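You operate a simulated robot arm through the tools that you are given. There is no shell and no other tool.

You run a simulated robot arm. Do the job below in one go: nothing can be reset, and whatever is moved stays where it is left.

JOB
Put the orange cup in the wide jar, pump its bubbles out, then vent the jar.
Fine: vent shut to pump; the lid stays on, the cup inside.

It is judged by the outcome, as a careful person would: the job done as asked, and still so three seconds after it is handed in. It fails if anything else is knocked over, pushed out of place, dropped, spilled or broken. Lids that push on must go on centred and level and be pressed home; caps that screw on are set level and turned clockwise until they are tight.

ROBOT AND FRAMES
A 6-joint arm with a two-finger parallel gripper, fixed in place. Base frame: the origin is at the foot of the arm, x ahead of it, y to its left, z up. Units: cm, degrees, N and s.
With the tool pointing down near the work surface it reaches from about 30 to 74 cm from the base axis. Its first joint turns from -66.0 to 66.0 degrees. Payload 2.45 kg.
The tool frame sits at the grasp point between the pads (the TCP): z along the fingers, y along the line on which they close. The tips reach 2.4 cm beyond it. The gripper opens to 6.8 cm. The fingers are 1.7 cm wide and 1 cm thick; the gripper's body (4 by 7 cm) begins 4.1 cm behind the TCP.
Orientation is that of the tool frame in the base frame, as a unit quaternion [x, y, z, w]. With the fingers straight down and closing along the base's y, the tool's x points along the base's -x, its y along +y and its z along -z.

CONTROLS
- The arm moves only by the tool arm_command. Its argument "motion" is a list of rows, each a list of 3 entries, a list of its own where there are three numbers: the shift along the tool's x, y, z in cm, then the turn, a rotation vector about the tool's x, y, z in degrees, then the finger opening in cm, from 0 to 6.8. In form: [[[tx, ty, tz], [wx, wy, wz], fingers], ...]. A call has 1 to 20 rows; each row shifts and turns the commanded pose from where the row before left it, along the tool's axes as they then stand. A row lasts 0.2 s, in which the tool goes at most 5 cm and 8.6 degrees; a call with a longer step from one row to the next is refused whole, and so is a gripper value outside its range. A pose out of reach is approached as far as the arm can. The call stops where the force on the tool passes 40 N (or 10 N more than at its start, if that is more) or the arm is blocked; 0.2 s more then pass. Each finger travels about 10.8 cm/s and halts on what it meets, pressing with about 32 N; the grip force reading is that of the motor and also rises with nothing between the fingers. The clock runs only during rows and for 0.2 s after the last one: add rows that do not move to give the fingers time. The reply holds the time, the measured pose of the TCP, the force on the tool along the base axes, the opening and the grip force, in the units named above and with some noise, with the torque about the TCP (base axes, N m) and any sound that the robot's microphone picked up.
- Cameras (640 x 400 px; columns grow to the right, rows downward): "scene" is fixed at [14.99, 40.01, 146.68]; the picture's right is [-0.90, -0.44, 0.00], its down [-0.25, 0.50, -0.83] and it looks along [0.37, -0.74, -0.56] (base axes); focal length 314 px, centre (320, 200). "wrist" rides on the gripper at [8.4, 1.1, -7.5] in the tool frame; the picture's right is [-0.13, 0.99, 0.00], its down [-0.60, -0.08, -0.79] and it looks along [-0.79, -0.10, 0.61] (tool axes); focal length 251 px, centre (320, 200). There is no depth. A picture from a camera that has moved, and an enlarged one, comes with that camera's place and axes in the base frame and with its lens.
- get_image(camera): a new picture of that camera. It takes no simulated time.
- inspect(camera, box): a new picture of the part [left, top, right, bottom] of that camera's present view, enlarged. It takes no simulated time.
- close_job(): hands the job in; it is judged then, once.

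Places have to be worked out from the pictures, the camera data and where the tool is seen. Open the gripper and draw the arm clear of the work before you hand the job in, unless the task says otherwise.

The tools are called after "Request:" as a command line: name --argument value ..., lists and objects as JSON in quotes. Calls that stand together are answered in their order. arm_command: Moves the arm, as the interface text tells. Its arguments: {"type":"object","properties":{"motion":{"type":"array"}},"required":["motion"]} The other tools are called the same way: get_image (camera) takes a picture; inspect (camera, box) takes an enlarged picture of a part of a camera's view; close_job () hands the job in.

At the start:

```text
time: 0.0
tool_pos: [31.5, -29.83, 111.93]
tcp_rot: [0.0, 1.0, 0.0, -0.001]
wrist_force: [-0.3, -0.3, 0.5]
moment: [0.01, 0.05, 0.01]
gripper_width: 6.79
grasp_force: 0.1
```

scene: 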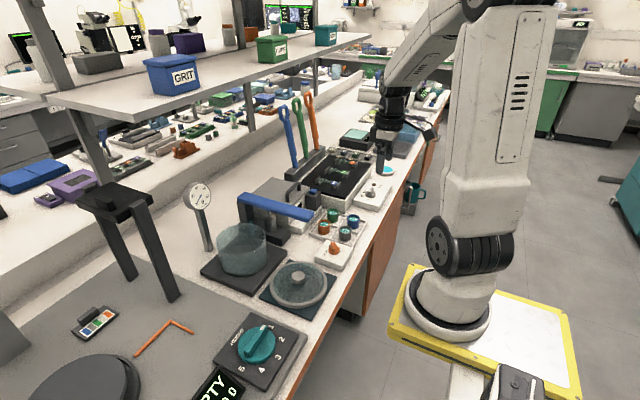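
wrist: 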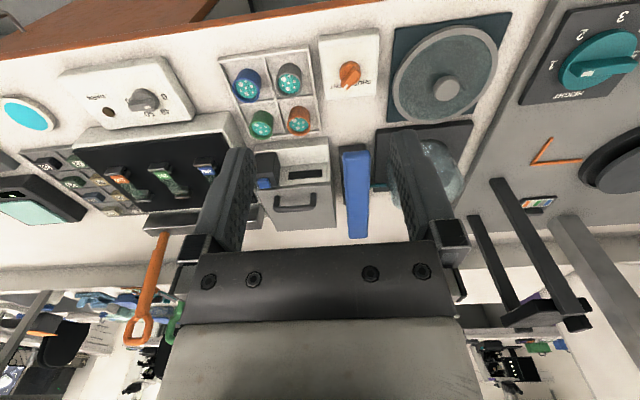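

I start by looking closer at the work area: the jar, its lid, the cups, the pump and vent controls.

Request:
inspect --camera "scene" --box '[180, 170, 420, 320]'

Request:
inspect --camera "wrist" --box '[200, 0, 520, 200]'

Request:
inspect --camera "wrist" --box '[0, 40, 320, 240]'

Request:
inspect --camera "scene" --box '[60, 250, 300, 400]'

Request:
inspect --camera "scene" --box '[260, 80, 450, 200]'

```text
2.67 times, centred on (300, 245) of scene
camera zoom: at [14.99, 40.01, 146.68], right [-0.9, -0.44, 0.0], down [-0.25, 0.5, -0.83], along [0.37, -0.74, -0.56], focal length 838 px, centre (373, 80)
```

zoom: 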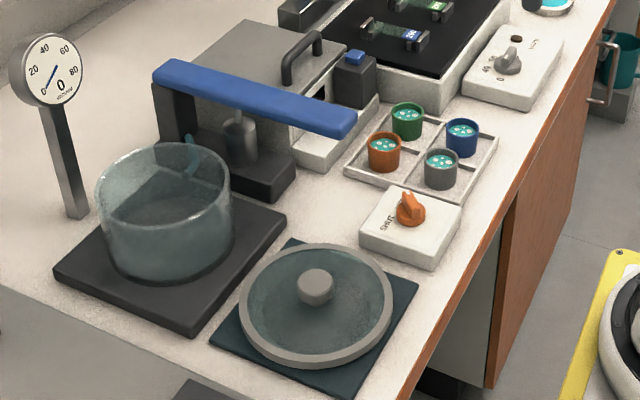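

```text
2.00 times, centred on (360, 100) of wrist
camera zoom: at [22.91, -28.61, 119.48], right [0.13, 0.99, 0.0], down [0.6, -0.08, 0.79], along [0.79, -0.1, -0.61], focal length 503 px, centre (240, 400)
```

zoom: 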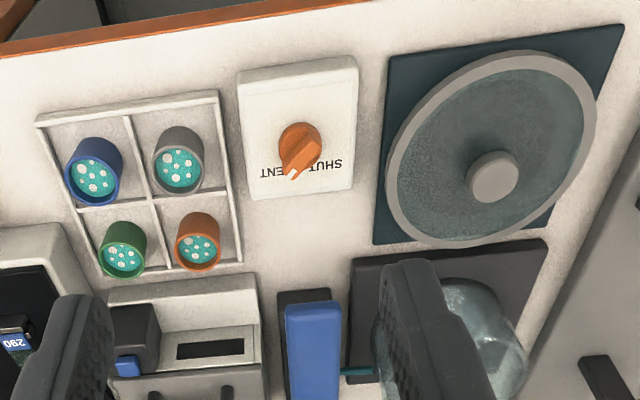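

```text
2.00 times, centred on (160, 140) of wrist
camera zoom: at [22.91, -28.61, 119.48], right [0.13, 0.99, 0.0], down [0.6, -0.08, 0.79], along [0.79, -0.1, -0.61], focal length 503 px, centre (640, 320)
```

zoom: 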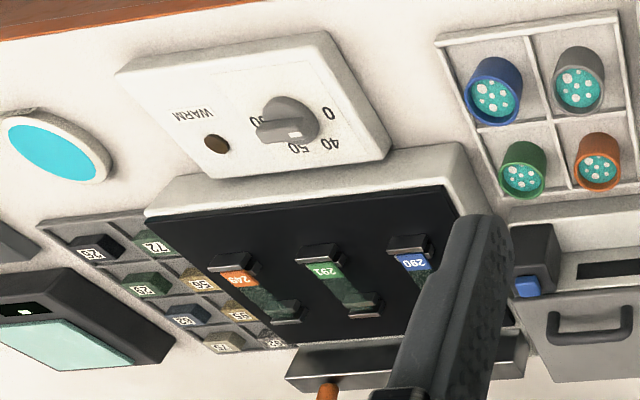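

```text
2.67 times, centred on (180, 325) of scene
camera zoom: at [14.99, 40.01, 146.68], right [-0.9, -0.44, 0.0], down [-0.25, 0.5, -0.83], along [0.37, -0.74, -0.56], focal length 838 px, centre (693, -133)
```

zoom: 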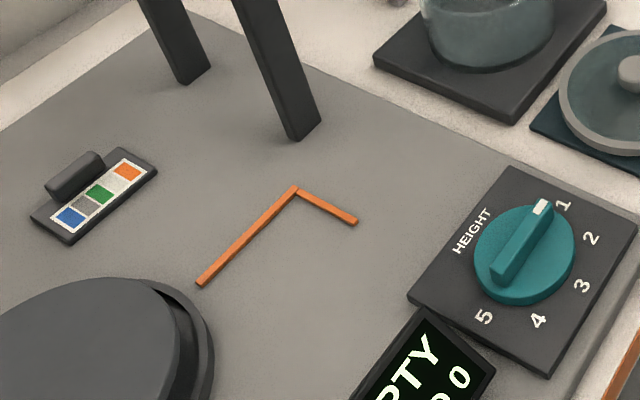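

```text
3.33 times, centred on (355, 140) of scene
camera zoom: at [14.99, 40.01, 146.68], right [-0.9, -0.44, 0.0], down [-0.25, 0.5, -0.83], along [0.37, -0.74, -0.56], focal length 1047 px, centre (203, 400)
```

zoom: 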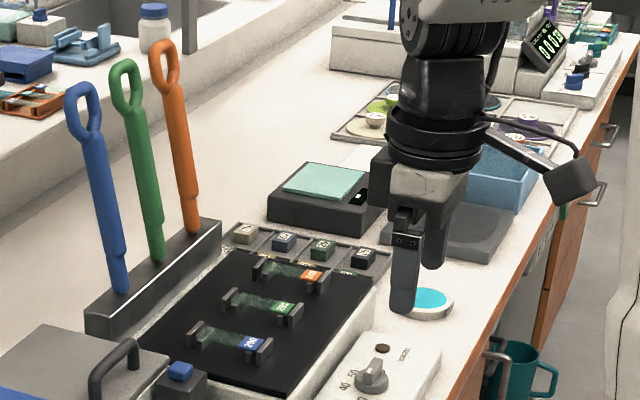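

The scene shows the orange cup at about (51.4, -35.9), the lid with its knob at about (47.1, -10.8, 80), the jar near (68, -14), and the vent knob at about (43, -26). I lower the arm in front of the bench for closer views.

Request:
arm_command --motion '[[[0, 0.5, 3], [0, 0, 0], 6.8], [[0, 0.5, 3], [0, 0, 0], 6.8], [[0, 0.5, 3], [0, 0, 0], 6.8], [[0, 0.5, 3], [0, 0, 0], 6.8], [[0, 0.5, 3], [0, 0, 0], 6.8], [[0, 0, 0], [0, 0, 0], 6.8]]'

Request:
get_image --camera "wrist"

Request:
get_image --camera "scene"

```text
time: 1.4
tool_pos: [31.42, -27.36, 96.86]
tcp_rot: [0.001, 1.0, 0.0, -0.001]
wrist_force: [-0.2, 0.4, -0.5]
moment: [-0.02, -0.01, -0.04]
gripper_width: 6.77
grasp_force: 0.1
```

```text
taken
camera wrist: at [23.01, -26.16, 104.38], right [0.13, 0.99, 0.0], down [0.6, -0.08, 0.79], along [0.79, -0.1, -0.61], focal length 251 px, centre (320, 200)
```

wrist: 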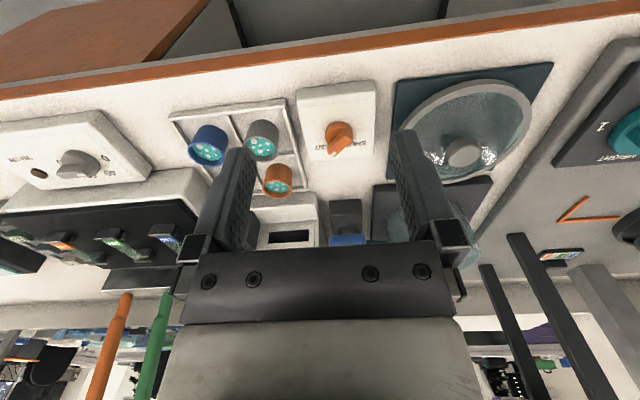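

```text
taken
```

scene: 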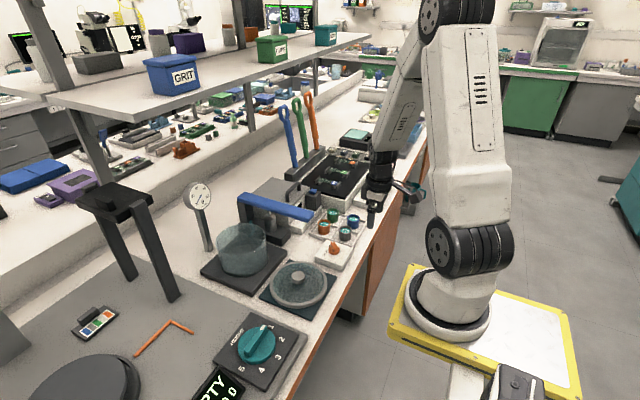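

The wrist picture is upside down (near side on top). I enlarge the vent block, the cups and the jar region.

Request:
inspect --camera "wrist" --box '[280, 70, 400, 145]'

Request:
inspect --camera "wrist" --box '[160, 90, 320, 190]'

Request:
inspect --camera "wrist" --box '[380, 50, 580, 175]'

Request:
inspect --camera "scene" --box '[290, 200, 370, 250]'

Request:
inspect --camera "scene" --box '[300, 230, 364, 270]'

Request:
inspect --camera "scene" --box '[180, 170, 260, 220]'

Request:
inspect --camera "scene" --box '[220, 175, 332, 245]'

Request:
inspect --camera "scene" --box '[190, 210, 350, 310]'

```text
5.33 times, centred on (340, 108) of wrist
camera zoom: at [23.01, -26.16, 104.38], right [0.13, 0.99, 0.0], down [0.6, -0.08, 0.79], along [0.79, -0.1, -0.61], focal length 1341 px, centre (213, 693)
```

zoom: 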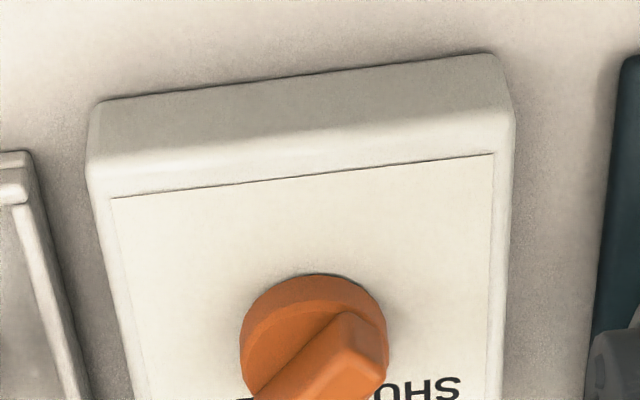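

```text
4.00 times, centred on (240, 140) of wrist
camera zoom: at [23.01, -26.16, 104.38], right [0.13, 0.99, 0.0], down [0.6, -0.08, 0.79], along [0.79, -0.1, -0.61], focal length 1006 px, centre (640, 440)
```

zoom: 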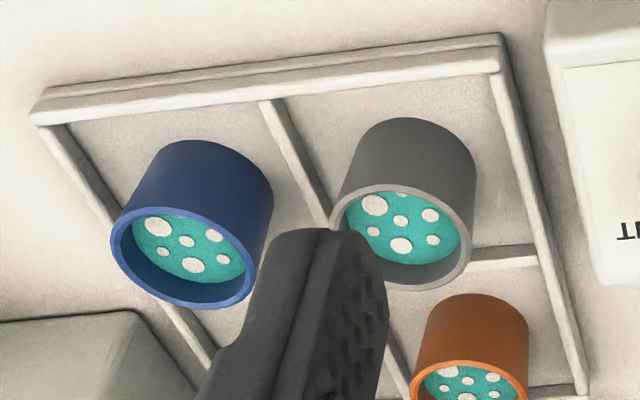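

```text
3.20 times, centred on (480, 112) of wrist
camera zoom: at [23.01, -26.16, 104.38], right [0.13, 0.99, 0.0], down [0.6, -0.08, 0.79], along [0.79, -0.1, -0.61], focal length 805 px, centre (-192, 480)
```

zoom: 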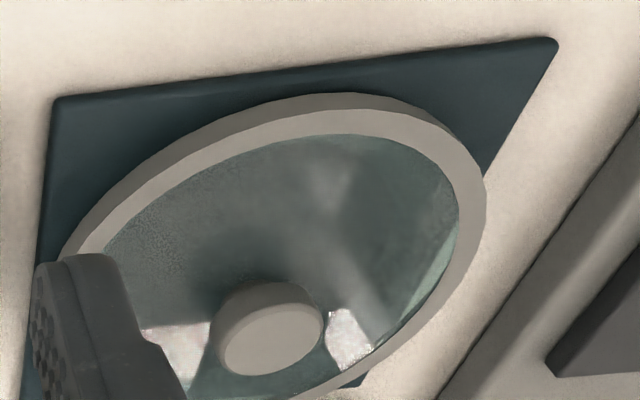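

```text
8.00 times, centred on (330, 225) of scene
camera zoom: at [14.99, 40.01, 146.68], right [-0.9, -0.44, 0.0], down [-0.25, 0.5, -0.83], along [0.37, -0.74, -0.56], focal length 2514 px, centre (240, 0)
```

zoom: 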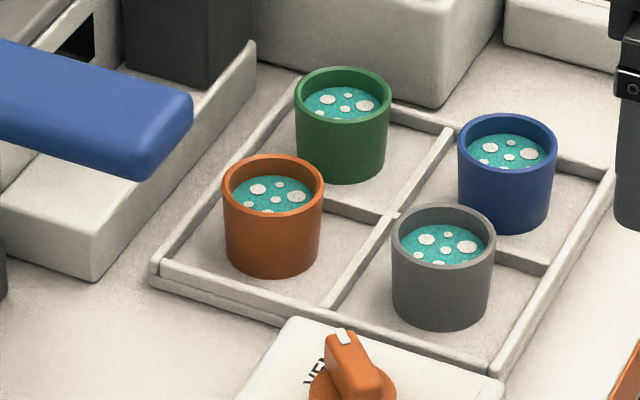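

```text
10.00 times, centred on (332, 250) of scene
camera zoom: at [14.99, 40.01, 146.68], right [-0.9, -0.44, 0.0], down [-0.25, 0.5, -0.83], along [0.37, -0.74, -0.56], focal length 3142 px, centre (200, -300)
```

zoom: 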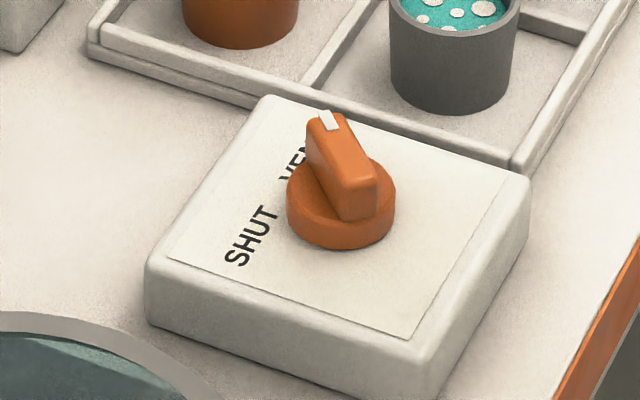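

```text
8.00 times, centred on (220, 195) of scene
camera zoom: at [14.99, 40.01, 146.68], right [-0.9, -0.44, 0.0], down [-0.25, 0.5, -0.83], along [0.37, -0.74, -0.56], focal length 2514 px, centre (1120, 240)
```

zoom: 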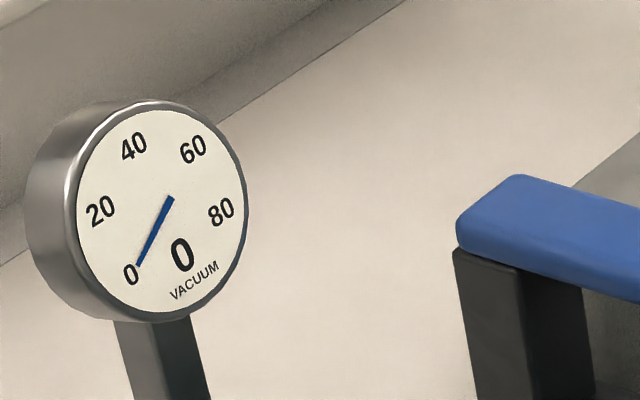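

```text
5.71 times, centred on (276, 210) of scene
camera zoom: at [14.99, 40.01, 146.68], right [-0.9, -0.44, 0.0], down [-0.25, 0.5, -0.83], along [0.37, -0.74, -0.56], focal length 1795 px, centre (571, 143)
```

zoom: 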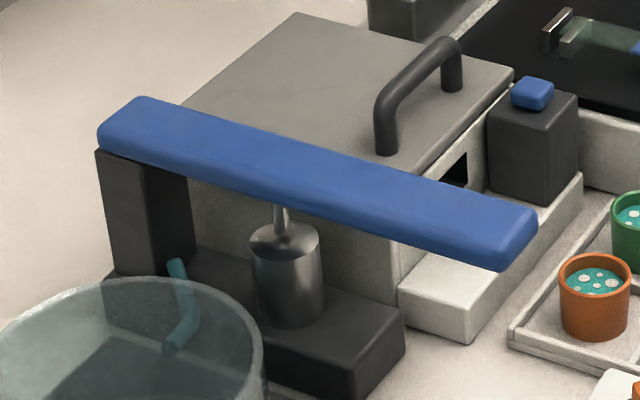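

```text
4.00 times, centred on (270, 260) of scene
camera zoom: at [14.99, 40.01, 146.68], right [-0.9, -0.44, 0.0], down [-0.25, 0.5, -0.83], along [0.37, -0.74, -0.56], focal length 1257 px, centre (520, -40)
```

zoom: 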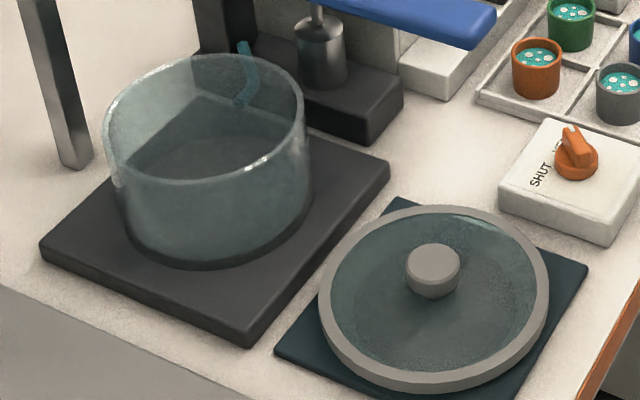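

The pointer of the orange vent knob is on VENT now; SHUT lies about 90° counter‑clockwise from it (towards +y). I move over toward the jar for a closer look at the jar, its plate, and the lid.

Request:
arm_command --motion '[[[-2, 2.6, -1], [0, 0, 0], 6.8], [[-2, 2.6, -1], [0, 0, 0], 6.8], [[-2, 2.6, -1], [0, 0, 0], 6.8], [[-2, 2.6, -1], [0, 0, 0], 6.8], [[-2, 2.6, 0], [0, 0, 0], 6.8], [[0, 0, 0], [0, 0, 0], 6.8]]'

Request:
get_image --camera "wrist"

Request:
inspect --camera "wrist" --box '[220, 60, 420, 260]'

```text
time: 2.8
tool_pos: [41.53, -14.25, 100.92]
tcp_rot: [0.0, 1.0, 0.0, 0.0]
wrist_force: [-0.3, 0.4, -0.9]
moment: [0.0, 0.01, 0.03]
gripper_width: 6.8
grasp_force: 0.1
```

```text
taken
camera wrist: at [33.04, -13.13, 108.39], right [0.13, 0.99, 0.0], down [0.6, -0.08, 0.79], along [0.79, -0.1, -0.61], focal length 251 px, centre (320, 200)
```

wrist: 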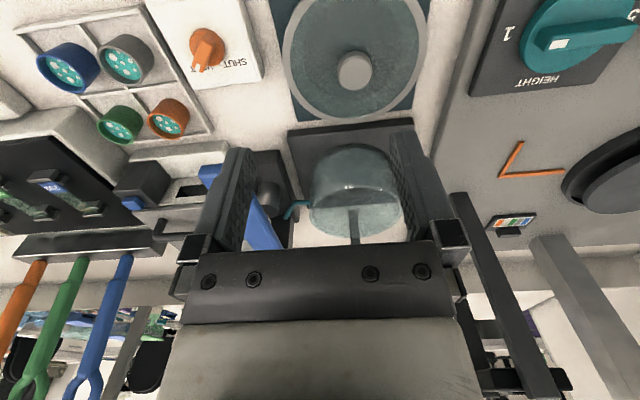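

```text
2.00 times, centred on (320, 160) of wrist
camera zoom: at [33.04, -13.13, 108.39], right [0.13, 0.99, 0.0], down [0.6, -0.08, 0.79], along [0.79, -0.1, -0.61], focal length 503 px, centre (320, 280)
```

zoom: 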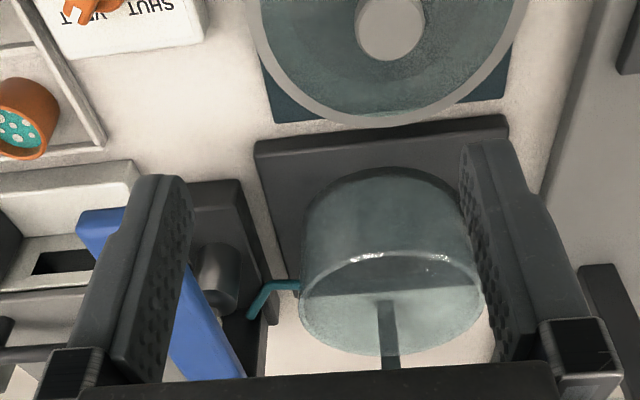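

Triangulating: jar rim centre about (66.4, -11.6, 85.8) with diameter ~14.6, lid ~16 cm, pump lever end about (52.4, -28.5, 88), orange cup about (51.4, -36.2, rim 79.8). I fly to above the orange cup and turn the gripper 45° so that the fingers go into free corners of its cell.

Request:
arm_command --motion '[[[-1.4, -3.12, 0.5], [0, 0, 0], 6.0], [[-1.4, -3.12, 0.5], [0, 0, 0], 6.0], [[-1.4, -3.12, 0.5], [0, 0, 0], 6.0], [[-1.4, -3.12, 0.5], [0, 0, 0], 6.0], [[-1.4, -3.12, 0.5], [0, 0, 0], 6.0], [[-1.4, -3.12, 0.5], [0, 0, 0], 6.0], [[-1.4, -3.12, 0.5], [0, 0, 0], 6.0], [[0, 0, 0.5], [0, 0, -7.5], 6.0], [[0, 0, 0.5], [0, 0, -7.5], 6.0], [[0, 0, 0.5], [0, 0, -7.5], 6.0], [[0, 0, 0.5], [0, 0, -7.5], 6.0], [[0, 0, 0.5], [0, 0, -7.5], 6.0], [[0, 0, 0], [0, 0, -7.5], 6.0], [[0, 0, 0], [0, 0, 0], 6.0], [[0, 0, 0], [0, 0, 0], 6.0]]'

Request:
get_image --camera "wrist"

Request:
get_image --camera "scene"

```text
time: 6.0
tool_pos: [51.11, -36.05, 94.94]
tcp_rot: [-0.383, 0.924, 0.0, 0.001]
wrist_force: [-0.1, -0.8, 0.0]
moment: [-0.02, 0.03, -0.01]
gripper_width: 6.0
grasp_force: 0.0
```

```text
taken
camera wrist: at [44.34, -41.16, 102.48], right [-0.61, 0.79, 0.0], down [0.48, 0.37, 0.79], along [0.63, 0.48, -0.61], focal length 251 px, centre (320, 200)
```

wrist: 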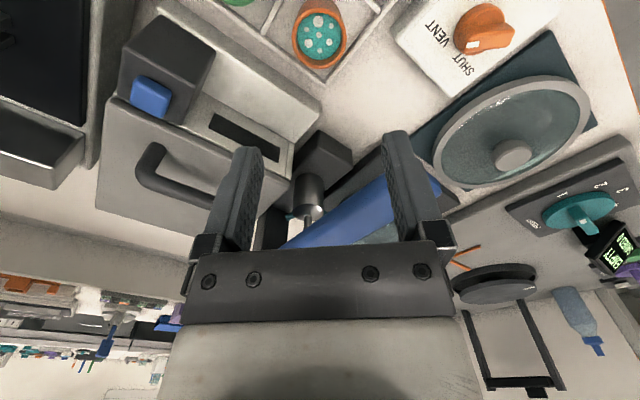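

```text
taken
```

scene: 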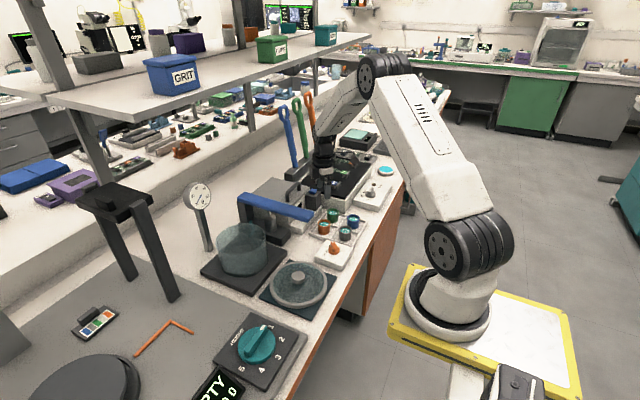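

The cup sits on the tool's axis line (column ~320). I enlarge that part to check the offset.

Request:
inspect --camera "wrist" --box '[256, 0, 384, 80]'

```text
5.00 times, centred on (320, 40) of wrist
camera zoom: at [44.34, -41.16, 102.48], right [-0.61, 0.79, 0.0], down [0.48, 0.37, 0.79], along [0.63, 0.48, -0.61], focal length 1257 px, centre (320, 1000)
```

zoom: 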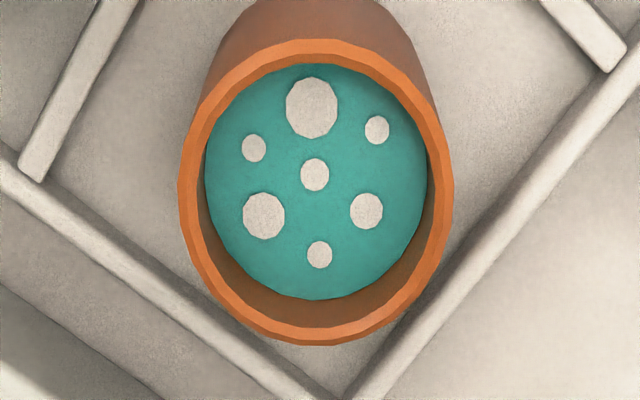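

The cup's rim is nearly on the tool axis. I descend partway, staying clear of the rim, and check again.

Request:
arm_command --motion '[[[0.2, 0, 2.2], [0, 0, 0], 6.0], [[0, 0, 2.2], [0, 0, 0], 6.0], [[0, 0, 2.2], [0, 0, 0], 6.0], [[0, 0, 2.2], [0, 0, 0], 6.0], [[0, 0, 0], [0, 0, 0], 6.0], [[0, 0, 0], [0, 0, 0], 6.0]]'

Request:
get_image --camera "wrist"

Request:
inspect --camera "wrist" --box '[224, 20, 416, 140]'

Request:
inspect --camera "scene" --box '[280, 170, 376, 230]'

```text
time: 7.4
tool_pos: [51.11, -36.14, 86.26]
tcp_rot: [-0.383, 0.924, 0.001, -0.001]
wrist_force: [0.4, 0.0, 0.8]
moment: [-0.01, -0.02, 0.02]
gripper_width: 5.98
grasp_force: 0.1
```

```text
taken
camera wrist: at [44.31, -41.23, 93.71], right [-0.61, 0.79, 0.0], down [0.48, 0.37, 0.79], along [0.63, 0.48, -0.61], focal length 251 px, centre (320, 200)
```

wrist: 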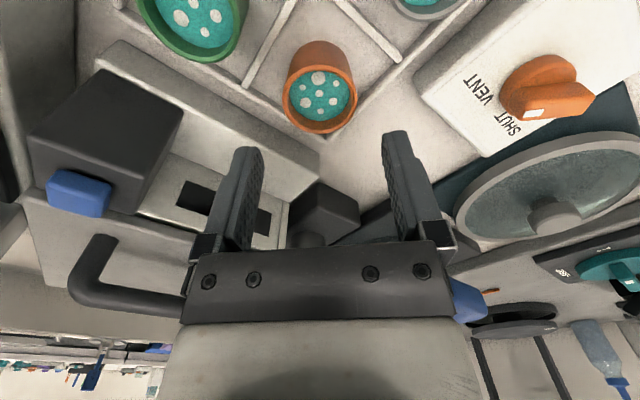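

```text
3.33 times, centred on (320, 80) of wrist
camera zoom: at [44.31, -41.23, 93.71], right [-0.61, 0.79, 0.0], down [0.48, 0.37, 0.79], along [0.63, 0.48, -0.61], focal length 838 px, centre (320, 600)
```

zoom: 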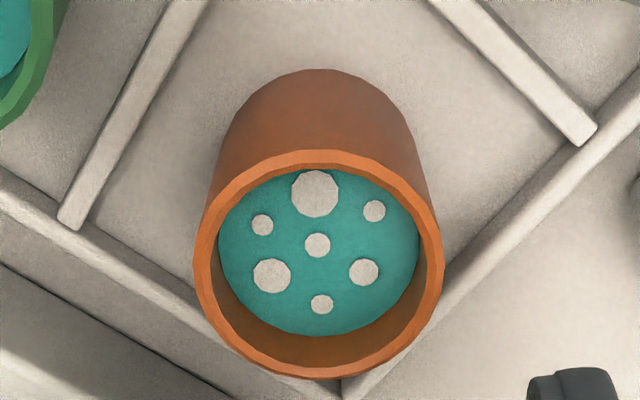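

```text
6.67 times, centred on (328, 200) of scene
camera zoom: at [14.99, 40.01, 146.68], right [-0.9, -0.44, 0.0], down [-0.25, 0.5, -0.83], along [0.37, -0.74, -0.56], focal length 2095 px, centre (267, 200)
```

zoom: 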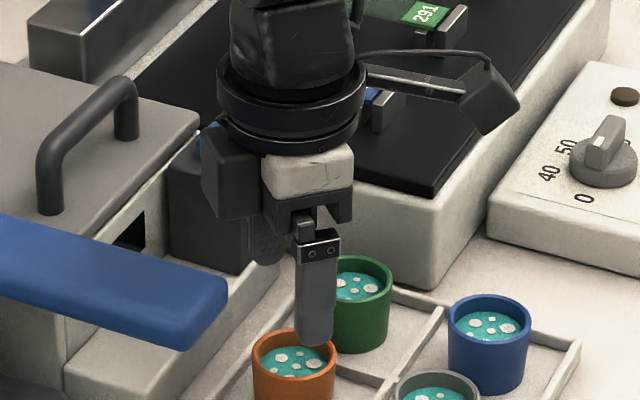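

I check the camera calibration against the visible fingertips before committing to the descent.

Request:
inspect --camera "wrist" --box '[220, 90, 420, 215]'

Request:
inspect --camera "scene" --box '[296, 180, 360, 220]'

```text
3.20 times, centred on (320, 152) of wrist
camera zoom: at [44.31, -41.23, 93.71], right [-0.61, 0.79, 0.0], down [0.48, 0.37, 0.79], along [0.63, 0.48, -0.61], focal length 805 px, centre (320, 352)
```

zoom: 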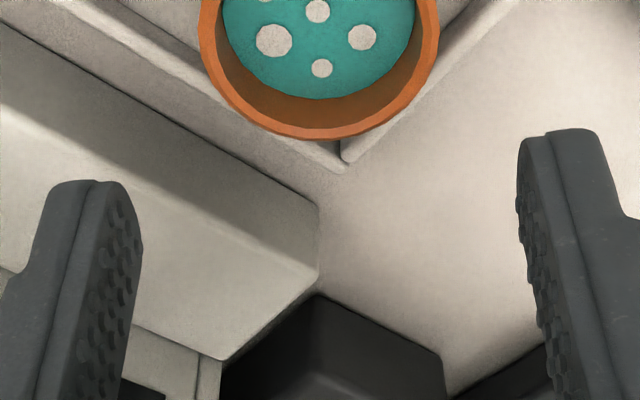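

```text
10.00 times, centred on (328, 200) of scene
camera zoom: at [14.99, 40.01, 146.68], right [-0.9, -0.44, 0.0], down [-0.25, 0.5, -0.83], along [0.37, -0.74, -0.56], focal length 3142 px, centre (240, 200)
```

zoom: 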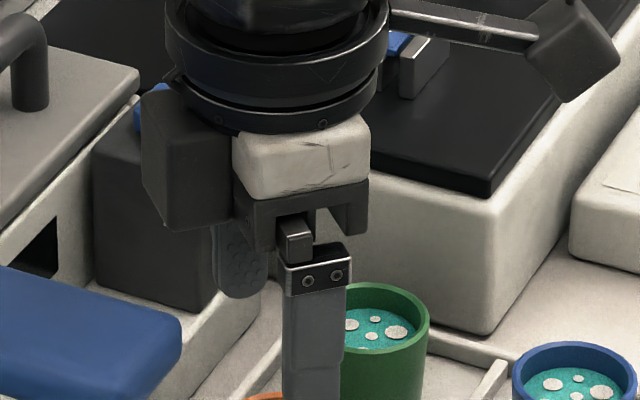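

The fingertips match both cameras, and the cup axis lies within ~0.2 cm of the tool axis with its rim at about z = 80.1. I narrow the fingers to 5.6 cm and lower around the cup, checking forces.

Request:
arm_command --motion '[[[0, 0, 0], [0, 0, 0], 5.6], [[0, 0, 1.3], [0, 0, 0], 5.6], [[0, 0, 1.3], [0, 0, 0], 5.6], [[0, 0, 1.3], [0, 0, 0], 5.6], [[0, 0, 1.3], [0, 0, 0], 5.6], [[0, 0, 0.9], [0, 0, 0], 5.6], [[0, 0, 0], [0, 0, 0], 5.6]]'

Request:
get_image --camera "wrist"

Request:
inspect --camera "scene" --box '[280, 190, 376, 250]'

Request:
inspect --camera "wrist" --box '[220, 90, 420, 215]'

```text
time: 9.0
tool_pos: [51.04, -36.32, 80.11]
tcp_rot: [-0.382, 0.924, 0.0, 0.0]
wrist_force: [0.2, 0.1, 0.7]
moment: [-0.01, -0.01, 0.01]
gripper_width: 5.6
grasp_force: 0.1
```

```text
taken
camera wrist: at [44.25, -41.29, 87.58], right [-0.61, 0.79, 0.0], down [0.48, 0.37, 0.79], along [0.63, 0.48, -0.61], focal length 251 px, centre (320, 200)
```

wrist: 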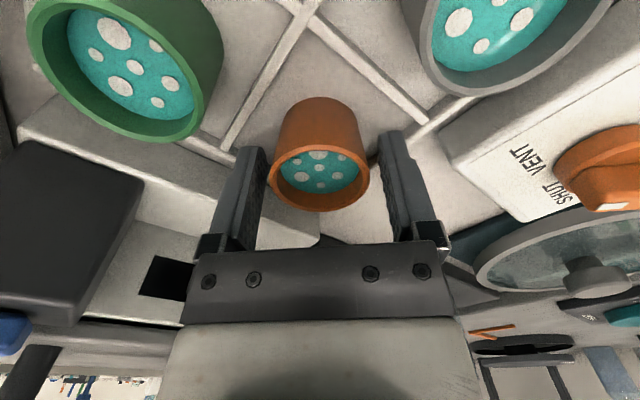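

```text
6.67 times, centred on (328, 220) of scene
camera zoom: at [14.99, 40.01, 146.68], right [-0.9, -0.44, 0.0], down [-0.25, 0.5, -0.83], along [0.37, -0.74, -0.56], focal length 2095 px, centre (267, 67)
```

zoom: 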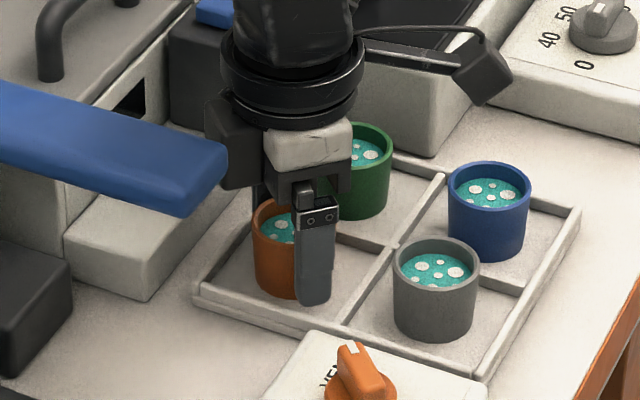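

```text
3.20 times, centred on (320, 152) of wrist
camera zoom: at [44.25, -41.29, 87.58], right [-0.61, 0.79, 0.0], down [0.48, 0.37, 0.79], along [0.63, 0.48, -0.61], focal length 805 px, centre (320, 352)
```

zoom: 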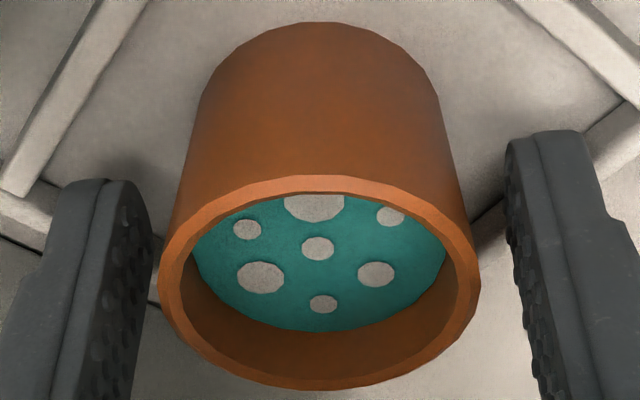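

The cup stands centred between the pads, rim about z = 80.2 and base about 76.7. I lower another 0.5 cm and close gently.

Request:
arm_command --motion '[[[0.05, 0, 0.5], [0, 0, 0], 5.6], [[0, 0, 0], [0, 0, 0], 5.2], [[0, 0, 0], [0, 0, 0], 4.8], [[0, 0, 0], [0, 0, 0], 4.4], [[0, 0, 0], [0, 0, 0], 4.0], [[0, 0, 0], [0, 0, 0], 3.8], [[0, 0, 0], [0, 0, 0], 3.8]]'

Request:
inspect --camera "wrist" --box '[220, 90, 420, 215]'

```text
time: 10.6
tool_pos: [50.83, -36.19, 79.54]
tcp_rot: [-0.382, 0.924, 0.0, -0.001]
wrist_force: [0.2, 1.2, -0.3]
moment: [-0.01, 0.05, 0.0]
gripper_width: 4.25
grasp_force: 32.5
```

```text
3.20 times, centred on (320, 152) of wrist
camera zoom: at [44.15, -41.29, 87.02], right [-0.61, 0.79, 0.0], down [0.48, 0.37, 0.79], along [0.63, 0.48, -0.61], focal length 805 px, centre (320, 352)
```

zoom: 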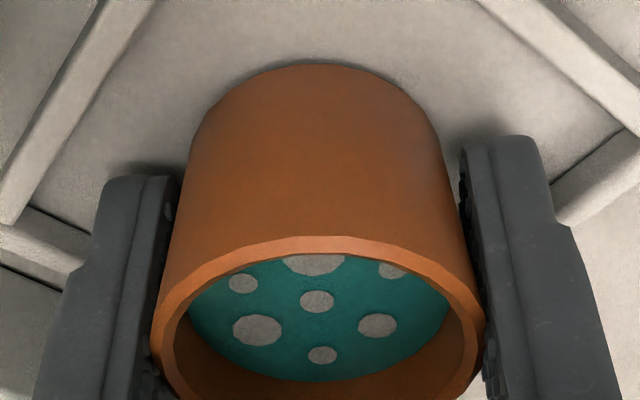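

Gripped at 4.25 cm with 32 N. I lift straight up slowly.

Request:
arm_command --motion '[[[0, 0, -0.5], [0, 0, 0], 3.8], [[0, 0, -1], [0, 0, 0], 3.8], [[0, 0, -1.5], [0, 0, 0], 3.8], [[0, 0, -2], [0, 0, 0], 3.8], [[0, 0, -2], [0, 0, 0], 3.8], [[0, 0, -2], [0, 0, 0], 3.8], [[0, 0, -2], [0, 0, 0], 3.8], [[0, 0, -2], [0, 0, 0], 3.8], [[0, 0, -2], [0, 0, 0], 3.8], [[0, 0, -1.5], [0, 0, 0], 3.8], [[0, 0, -0.8], [0, 0, 0], 3.8], [[0, 0, 0], [0, 0, 0], 3.8]]'

Request:
get_image --camera "scene"

Request:
get_image --camera "wrist"

```text
time: 13.2
tool_pos: [51.0, -36.39, 96.81]
tcp_rot: [-0.383, 0.924, 0.001, 0.001]
wrist_force: [0.4, -0.2, -1.0]
moment: [0.02, -0.01, 0.0]
gripper_width: 4.26
grasp_force: 31.9
```

```text
taken
```

scene: 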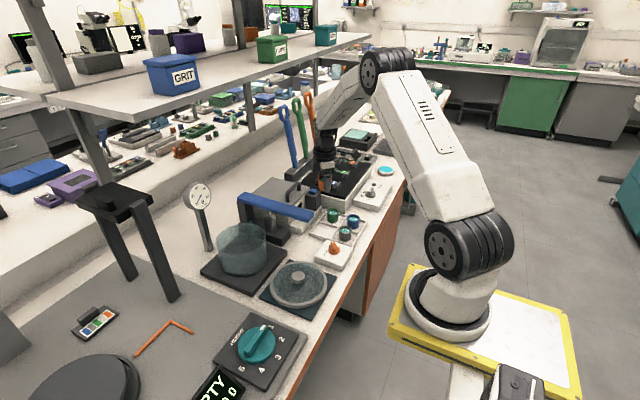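

```text
taken
camera wrist: at [44.16, -41.44, 104.36], right [-0.61, 0.79, 0.0], down [0.48, 0.37, 0.79], along [0.63, 0.48, -0.61], focal length 251 px, centre (320, 200)
```

wrist: 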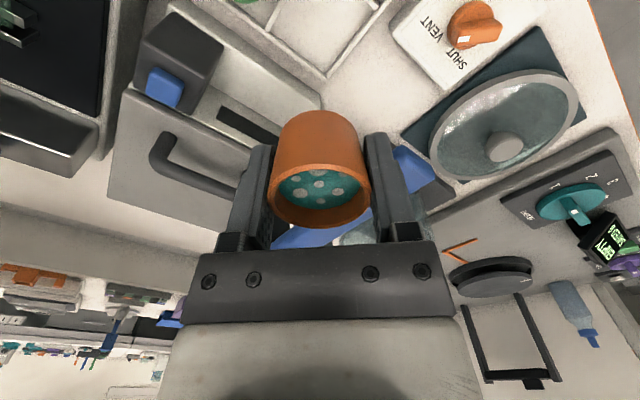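

Cup is held upright. I turn the gripper back to yaw 0 and carry the cup over the pump lever toward the jar at safe height.

Request:
arm_command --motion '[[[0, 0, 0], [0, 0, 5], 3.8], [[0, 0, 0], [0, 0, 8], 3.8], [[0, 0, 0], [0, 0, 8], 3.8], [[0, 0, 0], [0, 0, 8], 3.8], [[0, 0, 0], [0, 0, 8], 3.8], [[0, 0, 0], [0, 0, 8], 3.8], [[-0.6, 1.0, 0], [0, 0, 0], 3.8], [[-1.2, 2.0, 0], [0, 0, 0], 3.8], [[-1.5, 2.5, 0], [0, 0, 0], 3.8], [[-1.5, 2.5, 0], [0, 0, 0], 3.8], [[-1.5, 2.5, 0], [0, 0, 0], 3.8], [[-1.5, 2.5, 0], [0, 0, 0], 3.8], [[-1.5, 2.5, 0], [0, 0, 0], 3.8], [[-1.5, 2.5, 0], [0, 0, 0], 3.8], [[-1.5, 2.5, 0], [0, 0, 0], 3.8], [[-1.2, 2.0, 0], [0, 0, 0], 3.8], [[-1.0, 1.5, 0], [0, 0, 0], 3.8], [[-0.5, 0.8, 0], [0, 0, 0], 3.8], [[0, 0, 0], [0, 0, 0], 3.8]]'

Request:
get_image --camera "scene"

Request:
get_image --camera "wrist"

Request:
inspect --camera "scene" --box '[180, 170, 308, 290]'

```text
time: 17.2
tool_pos: [66.19, -11.44, 96.82]
tcp_rot: [0.0, 1.0, -0.001, 0.0]
wrist_force: [0.9, 0.0, -0.2]
moment: [0.01, -0.04, -0.03]
gripper_width: 4.27
grasp_force: 32.2
```

```text
taken
```

scene: 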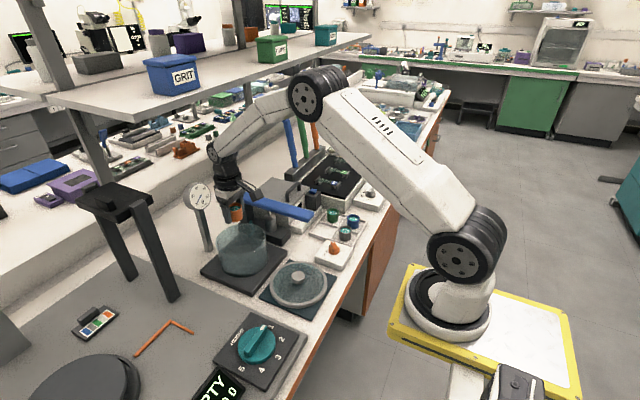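

```text
taken
camera wrist: at [57.67, -10.27, 104.33], right [0.13, 0.99, 0.0], down [0.6, -0.08, 0.79], along [0.79, -0.1, -0.61], focal length 251 px, centre (320, 200)
```

wrist: 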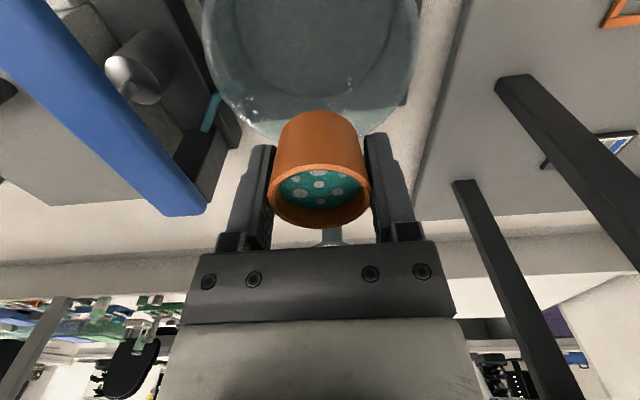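

```text
3.33 times, centred on (244, 230) of scene
camera zoom: at [14.99, 40.01, 146.68], right [-0.9, -0.44, 0.0], down [-0.25, 0.5, -0.83], along [0.37, -0.74, -0.56], focal length 1047 px, centre (573, 100)
```

zoom: 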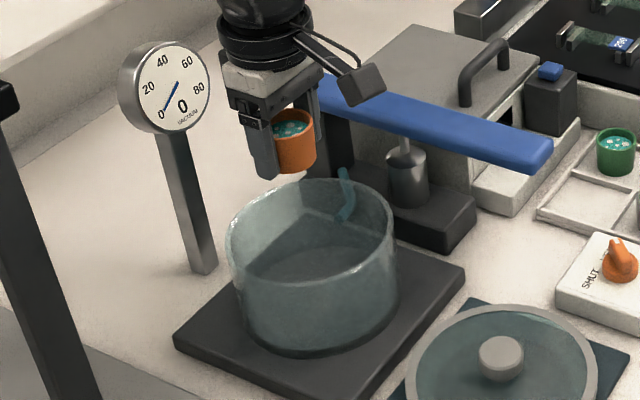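

The cup hangs above the jar. I enlarge the wrist view to measure the jar's centre against the tool axis.

Request:
inspect --camera "wrist" --box '[190, 0, 446, 160]'

```text
2.50 times, centred on (318, 80) of wrist
camera zoom: at [57.67, -10.27, 104.33], right [0.13, 0.99, 0.0], down [0.6, -0.08, 0.79], along [0.79, -0.1, -0.61], focal length 629 px, centre (325, 500)
```

zoom: 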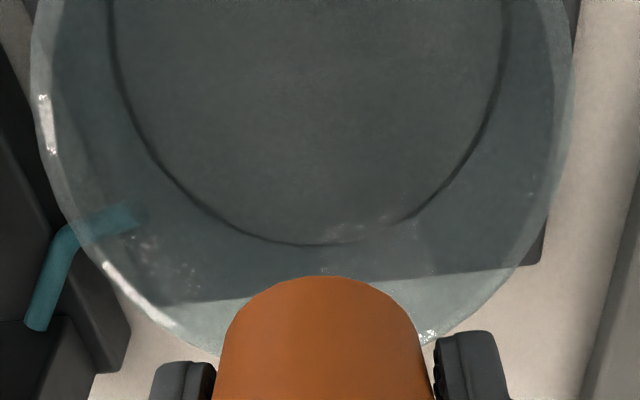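

The jar centre is about (66.1, -12.0). I shift 0.55 cm in -y and lower the cup well into the jar, stopping above its floor.

Request:
arm_command --motion '[[[0, -0.3, 0.5], [0, 0, 0], 3.8], [[0, -0.25, 1.0], [0, 0, 0], 3.8], [[0, 0, 1.5], [0, 0, 0], 3.8], [[0, 0, 1.5], [0, 0, 0], 3.8], [[0, 0, 1.5], [0, 0, 0], 3.8], [[0, 0, 1.5], [0, 0, 0], 3.8], [[0, 0, 1.5], [0, 0, 0], 3.8], [[0, 0, 1.5], [0, 0, 0], 3.8], [[0, 0, 1.5], [0, 0, 0], 3.8], [[0, 0, 1.0], [0, 0, 0], 3.8], [[0, 0, 0.5], [0, 0, 0], 3.8], [[0, 0, 0], [0, 0, 0], 3.8]]'

Request:
get_image --camera "wrist"

Request:
inspect --camera "scene" --box '[196, 200, 292, 290]'

```text
time: 19.8
tool_pos: [66.05, -12.07, 83.36]
tcp_rot: [0.0, 1.0, 0.0, 0.0]
wrist_force: [-0.4, 0.1, 0.1]
moment: [0.03, -0.01, 0.01]
gripper_width: 4.26
grasp_force: 31.6
```

```text
taken
camera wrist: at [57.59, -10.89, 90.85], right [0.13, 0.99, 0.0], down [0.6, -0.08, 0.79], along [0.79, -0.1, -0.61], focal length 251 px, centre (320, 200)
```

wrist: 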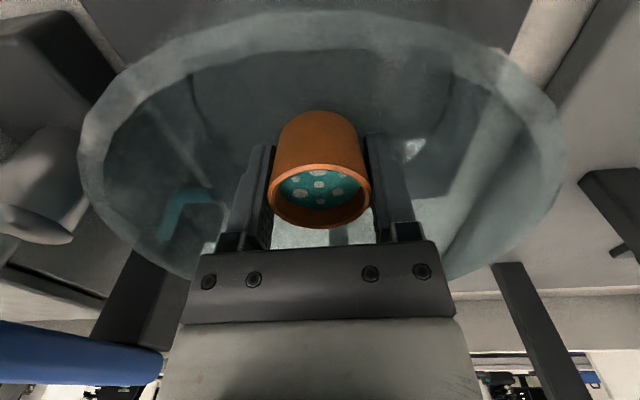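

```text
4.44 times, centred on (244, 245) of scene
camera zoom: at [14.99, 40.01, 146.68], right [-0.9, -0.44, 0.0], down [-0.25, 0.5, -0.83], along [0.37, -0.74, -0.56], focal length 1396 px, centre (658, 0)
```

zoom: 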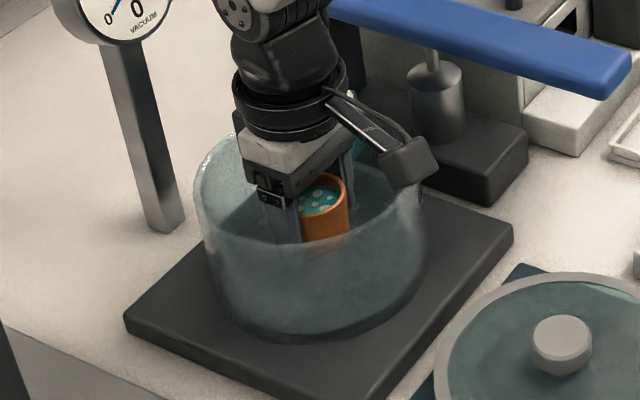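

The cup is centred in the jar with base at about z = 80.5. I lower slowly in small steps watching the wrist force for touchdown.

Request:
arm_command --motion '[[[0, 0, 0.4], [0, 0, 0], 3.8], [[0, 0, 0.4], [0, 0, 0], 3.8], [[0, 0, 0.3], [0, 0, 0], 3.8], [[0, 0, 0.2], [0, 0, 0], 3.8], [[0, 0, 0.2], [0, 0, 0], 3.8], [[0, 0, 0], [0, 0, 0], 3.8]]'

```text
time: 21.2
tool_pos: [66.11, -12.06, 81.96]
tcp_rot: [0.0, 1.0, 0.0, 0.0]
wrist_force: [0.8, -0.4, 0.5]
moment: [0.03, 0.02, 0.0]
gripper_width: 4.28
grasp_force: 32.0
```

No contact yet; I go on in finer steps.

Request:
arm_command --motion '[[[0, 0, 0.15], [0, 0, 0], 3.8], [[0, 0, 0.15], [0, 0, 0], 3.8], [[0, 0, 0.1], [0, 0, 0], 3.8], [[0, 0, 0], [0, 0, 0], 3.8]]'

Request:
inspect --camera "wrist" --box '[220, 60, 420, 185]'

Request:
inspect --camera "scene" --box '[206, 210, 286, 285]'

```text
time: 22.2
tool_pos: [66.09, -12.01, 81.42]
tcp_rot: [0.0, 1.0, 0.001, 0.0]
wrist_force: [0.0, -0.3, -0.7]
moment: [-0.01, 0.0, -0.02]
gripper_width: 4.28
grasp_force: 32.4
```

```text
3.20 times, centred on (320, 122) of wrist
camera zoom: at [57.61, -10.85, 88.99], right [0.13, 0.99, 0.0], down [0.6, -0.08, 0.79], along [0.79, -0.1, -0.61], focal length 805 px, centre (320, 448)
```

zoom: 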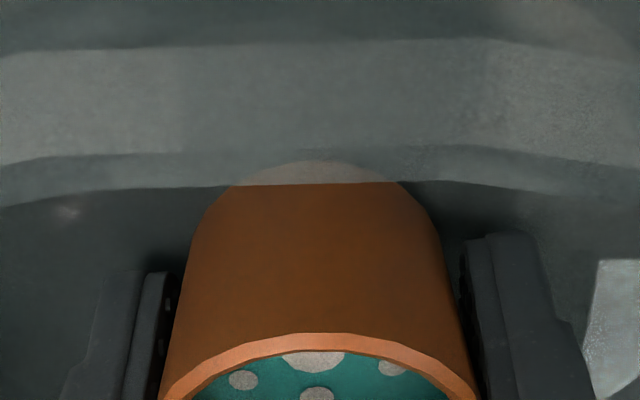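

```text
5.33 times, centred on (246, 248) of scene
camera zoom: at [14.99, 40.01, 146.68], right [-0.9, -0.44, 0.0], down [-0.25, 0.5, -0.83], along [0.37, -0.74, -0.56], focal length 1676 px, centre (715, -53)
```

zoom: 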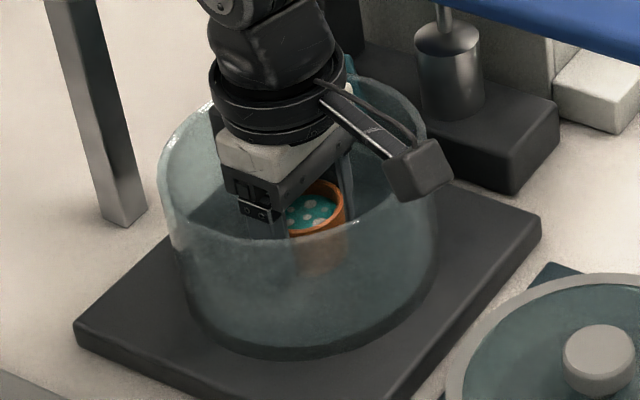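

Still free. I keep lowering in 0.1 cm steps.

Request:
arm_command --motion '[[[0, 0, 0.1], [0, 0, 0], 3.8], [[0, 0, 0.1], [0, 0, 0], 3.8], [[0, 0, 0], [0, 0, 0], 3.8]]'

```text
time: 23.0
tool_pos: [66.1, -12.12, 81.47]
tcp_rot: [0.0, 1.0, 0.0, 0.0]
wrist_force: [0.1, 0.5, -1.3]
moment: [-0.02, -0.02, -0.03]
gripper_width: 4.24
grasp_force: 31.9
```

Reading still shows no clear contact force. Two more small steps.

Request:
arm_command --motion '[[[0, 0, 0.1], [0, 0, 0], 3.8], [[0, 0, 0.1], [0, 0, 0], 3.8], [[0, 0, 0], [0, 0, 0], 3.8]]'

```text
time: 23.8
tool_pos: [66.05, -12.03, 81.11]
tcp_rot: [0.0, 1.0, 0.0, 0.0]
wrist_force: [-0.4, -0.3, -0.5]
moment: [-0.01, -0.01, -0.01]
gripper_width: 4.25
grasp_force: 31.7
```

Still free; continuing in small steps.

Request:
arm_command --motion '[[[0, 0, 0.1], [0, 0, 0], 3.8], [[0, 0, 0.1], [0, 0, 0], 3.8], [[0, 0, 0], [0, 0, 0], 3.8]]'

```text
time: 24.6
tool_pos: [66.15, -12.22, 81.0]
tcp_rot: [0.001, 1.0, 0.0, 0.001]
wrist_force: [-4.5, -0.3, 19.2]
moment: [0.23, 0.25, 0.0]
gripper_width: 4.25
grasp_force: 31.5
```

Touchdown: 19 N upward. I ease up 0.1 cm and open the fingers slightly, then check the cup.

Request:
arm_command --motion '[[[0, 0, -0.12], [0, 0, 0], 3.8], [[0, 0, 0], [0, 0, 0], 4.4], [[0, 0, 0], [0, 0, 0], 4.9], [[0, 0, 0], [0, 0, 0], 5.6], [[0, 0, 0], [0, 0, 0], 5.6]]'

Request:
get_image --camera "wrist"

Request:
inspect --camera "scene" --box '[206, 210, 286, 285]'

```text
time: 25.8
tool_pos: [66.07, -12.14, 80.82]
tcp_rot: [0.0, 1.0, 0.0, 0.0]
wrist_force: [-4.0, -6.4, 15.4]
moment: [0.0, 0.0, -0.2]
gripper_width: 5.26
grasp_force: 0.1
```

```text
taken
camera wrist: at [57.54, -10.93, 88.51], right [0.13, 0.99, 0.0], down [0.6, -0.08, 0.79], along [0.79, -0.1, -0.61], focal length 251 px, centre (320, 200)
```

wrist: 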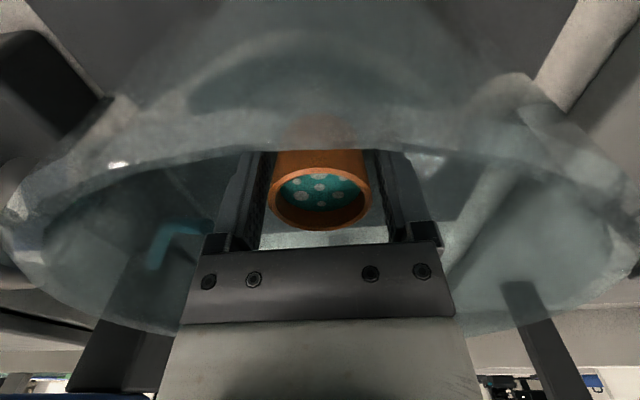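

```text
5.33 times, centred on (246, 248) of scene
camera zoom: at [14.95, 40.0, 146.69], right [-0.9, -0.44, 0.0], down [-0.25, 0.5, -0.83], along [0.37, -0.74, -0.56], focal length 1676 px, centre (715, -53)
```

zoom: 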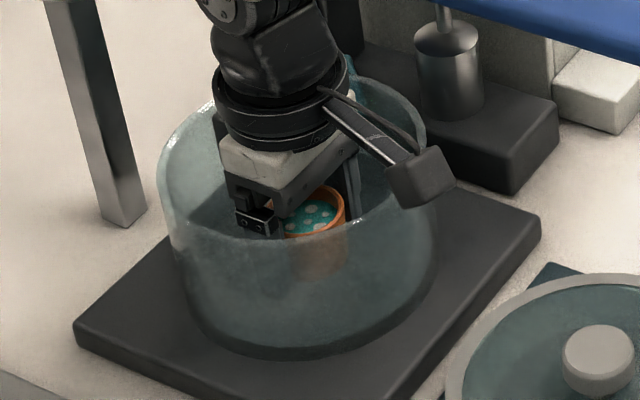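

Force remains (15 N up) after opening, and the opening reads 5.26. I look closely at what is touching before moving.

Request:
inspect --camera "wrist" --box '[220, 130, 420, 255]'

Request:
inspect --camera "scene" --box '[222, 205, 286, 250]'

```text
3.20 times, centred on (320, 192) of wrist
camera zoom: at [57.54, -10.93, 88.51], right [0.13, 0.99, 0.0], down [0.6, -0.08, 0.79], along [0.79, -0.1, -0.61], focal length 805 px, centre (320, 224)
```

zoom: 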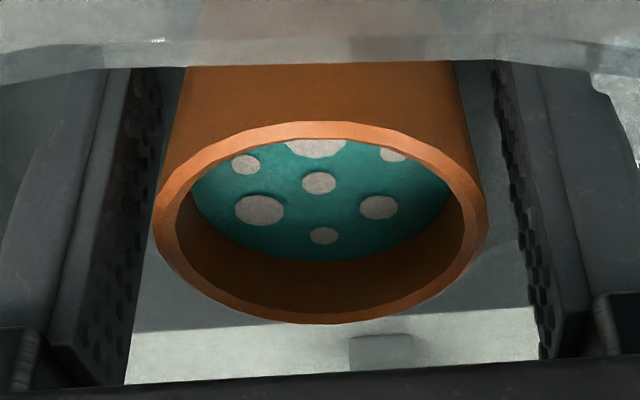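

```text
8.89 times, centred on (254, 228) of scene
camera zoom: at [14.95, 40.0, 146.69], right [-0.9, -0.44, 0.0], down [-0.25, 0.5, -0.83], along [0.37, -0.74, -0.56], focal length 2793 px, centre (907, -44)
```

zoom: 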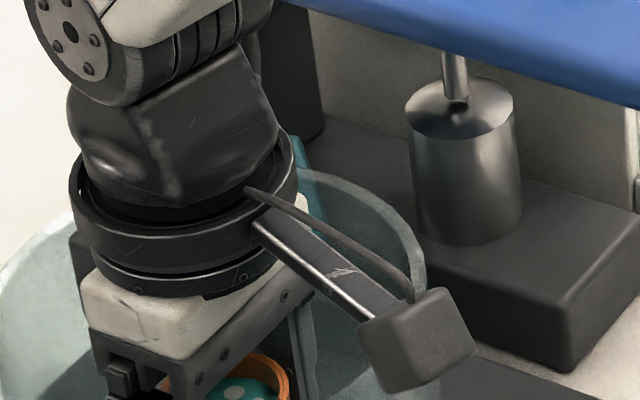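

The cup is free with gaps on both sides; most likely the fingertips rest on the jar floor (their friction holds the opening back). I raise slightly and re-check.

Request:
arm_command --motion '[[[0, 0, -0.15], [0, 0, 0], 5.3], [[0, 0, -0.15], [0, 0, 0], 5.3], [[0, 0, -0.2], [0, 0, 0], 5.6], [[0, 0, 0], [0, 0, 0], 5.6]]'

Request:
inspect --camera "wrist" --box '[220, 130, 420, 255]'

```text
time: 26.8
tool_pos: [66.05, -12.07, 81.46]
tcp_rot: [-0.001, 1.0, 0.0, 0.0]
wrist_force: [0.7, -0.3, -0.2]
moment: [-0.01, 0.0, -0.01]
gripper_width: 5.59
grasp_force: 0.0
```

```text
3.20 times, centred on (320, 192) of wrist
camera zoom: at [57.56, -10.89, 88.96], right [0.13, 0.99, 0.0], down [0.6, -0.08, 0.79], along [0.79, -0.1, -0.61], focal length 805 px, centre (320, 224)
```

zoom: 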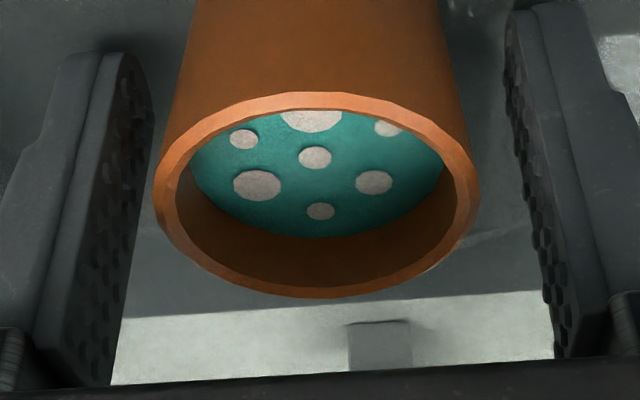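

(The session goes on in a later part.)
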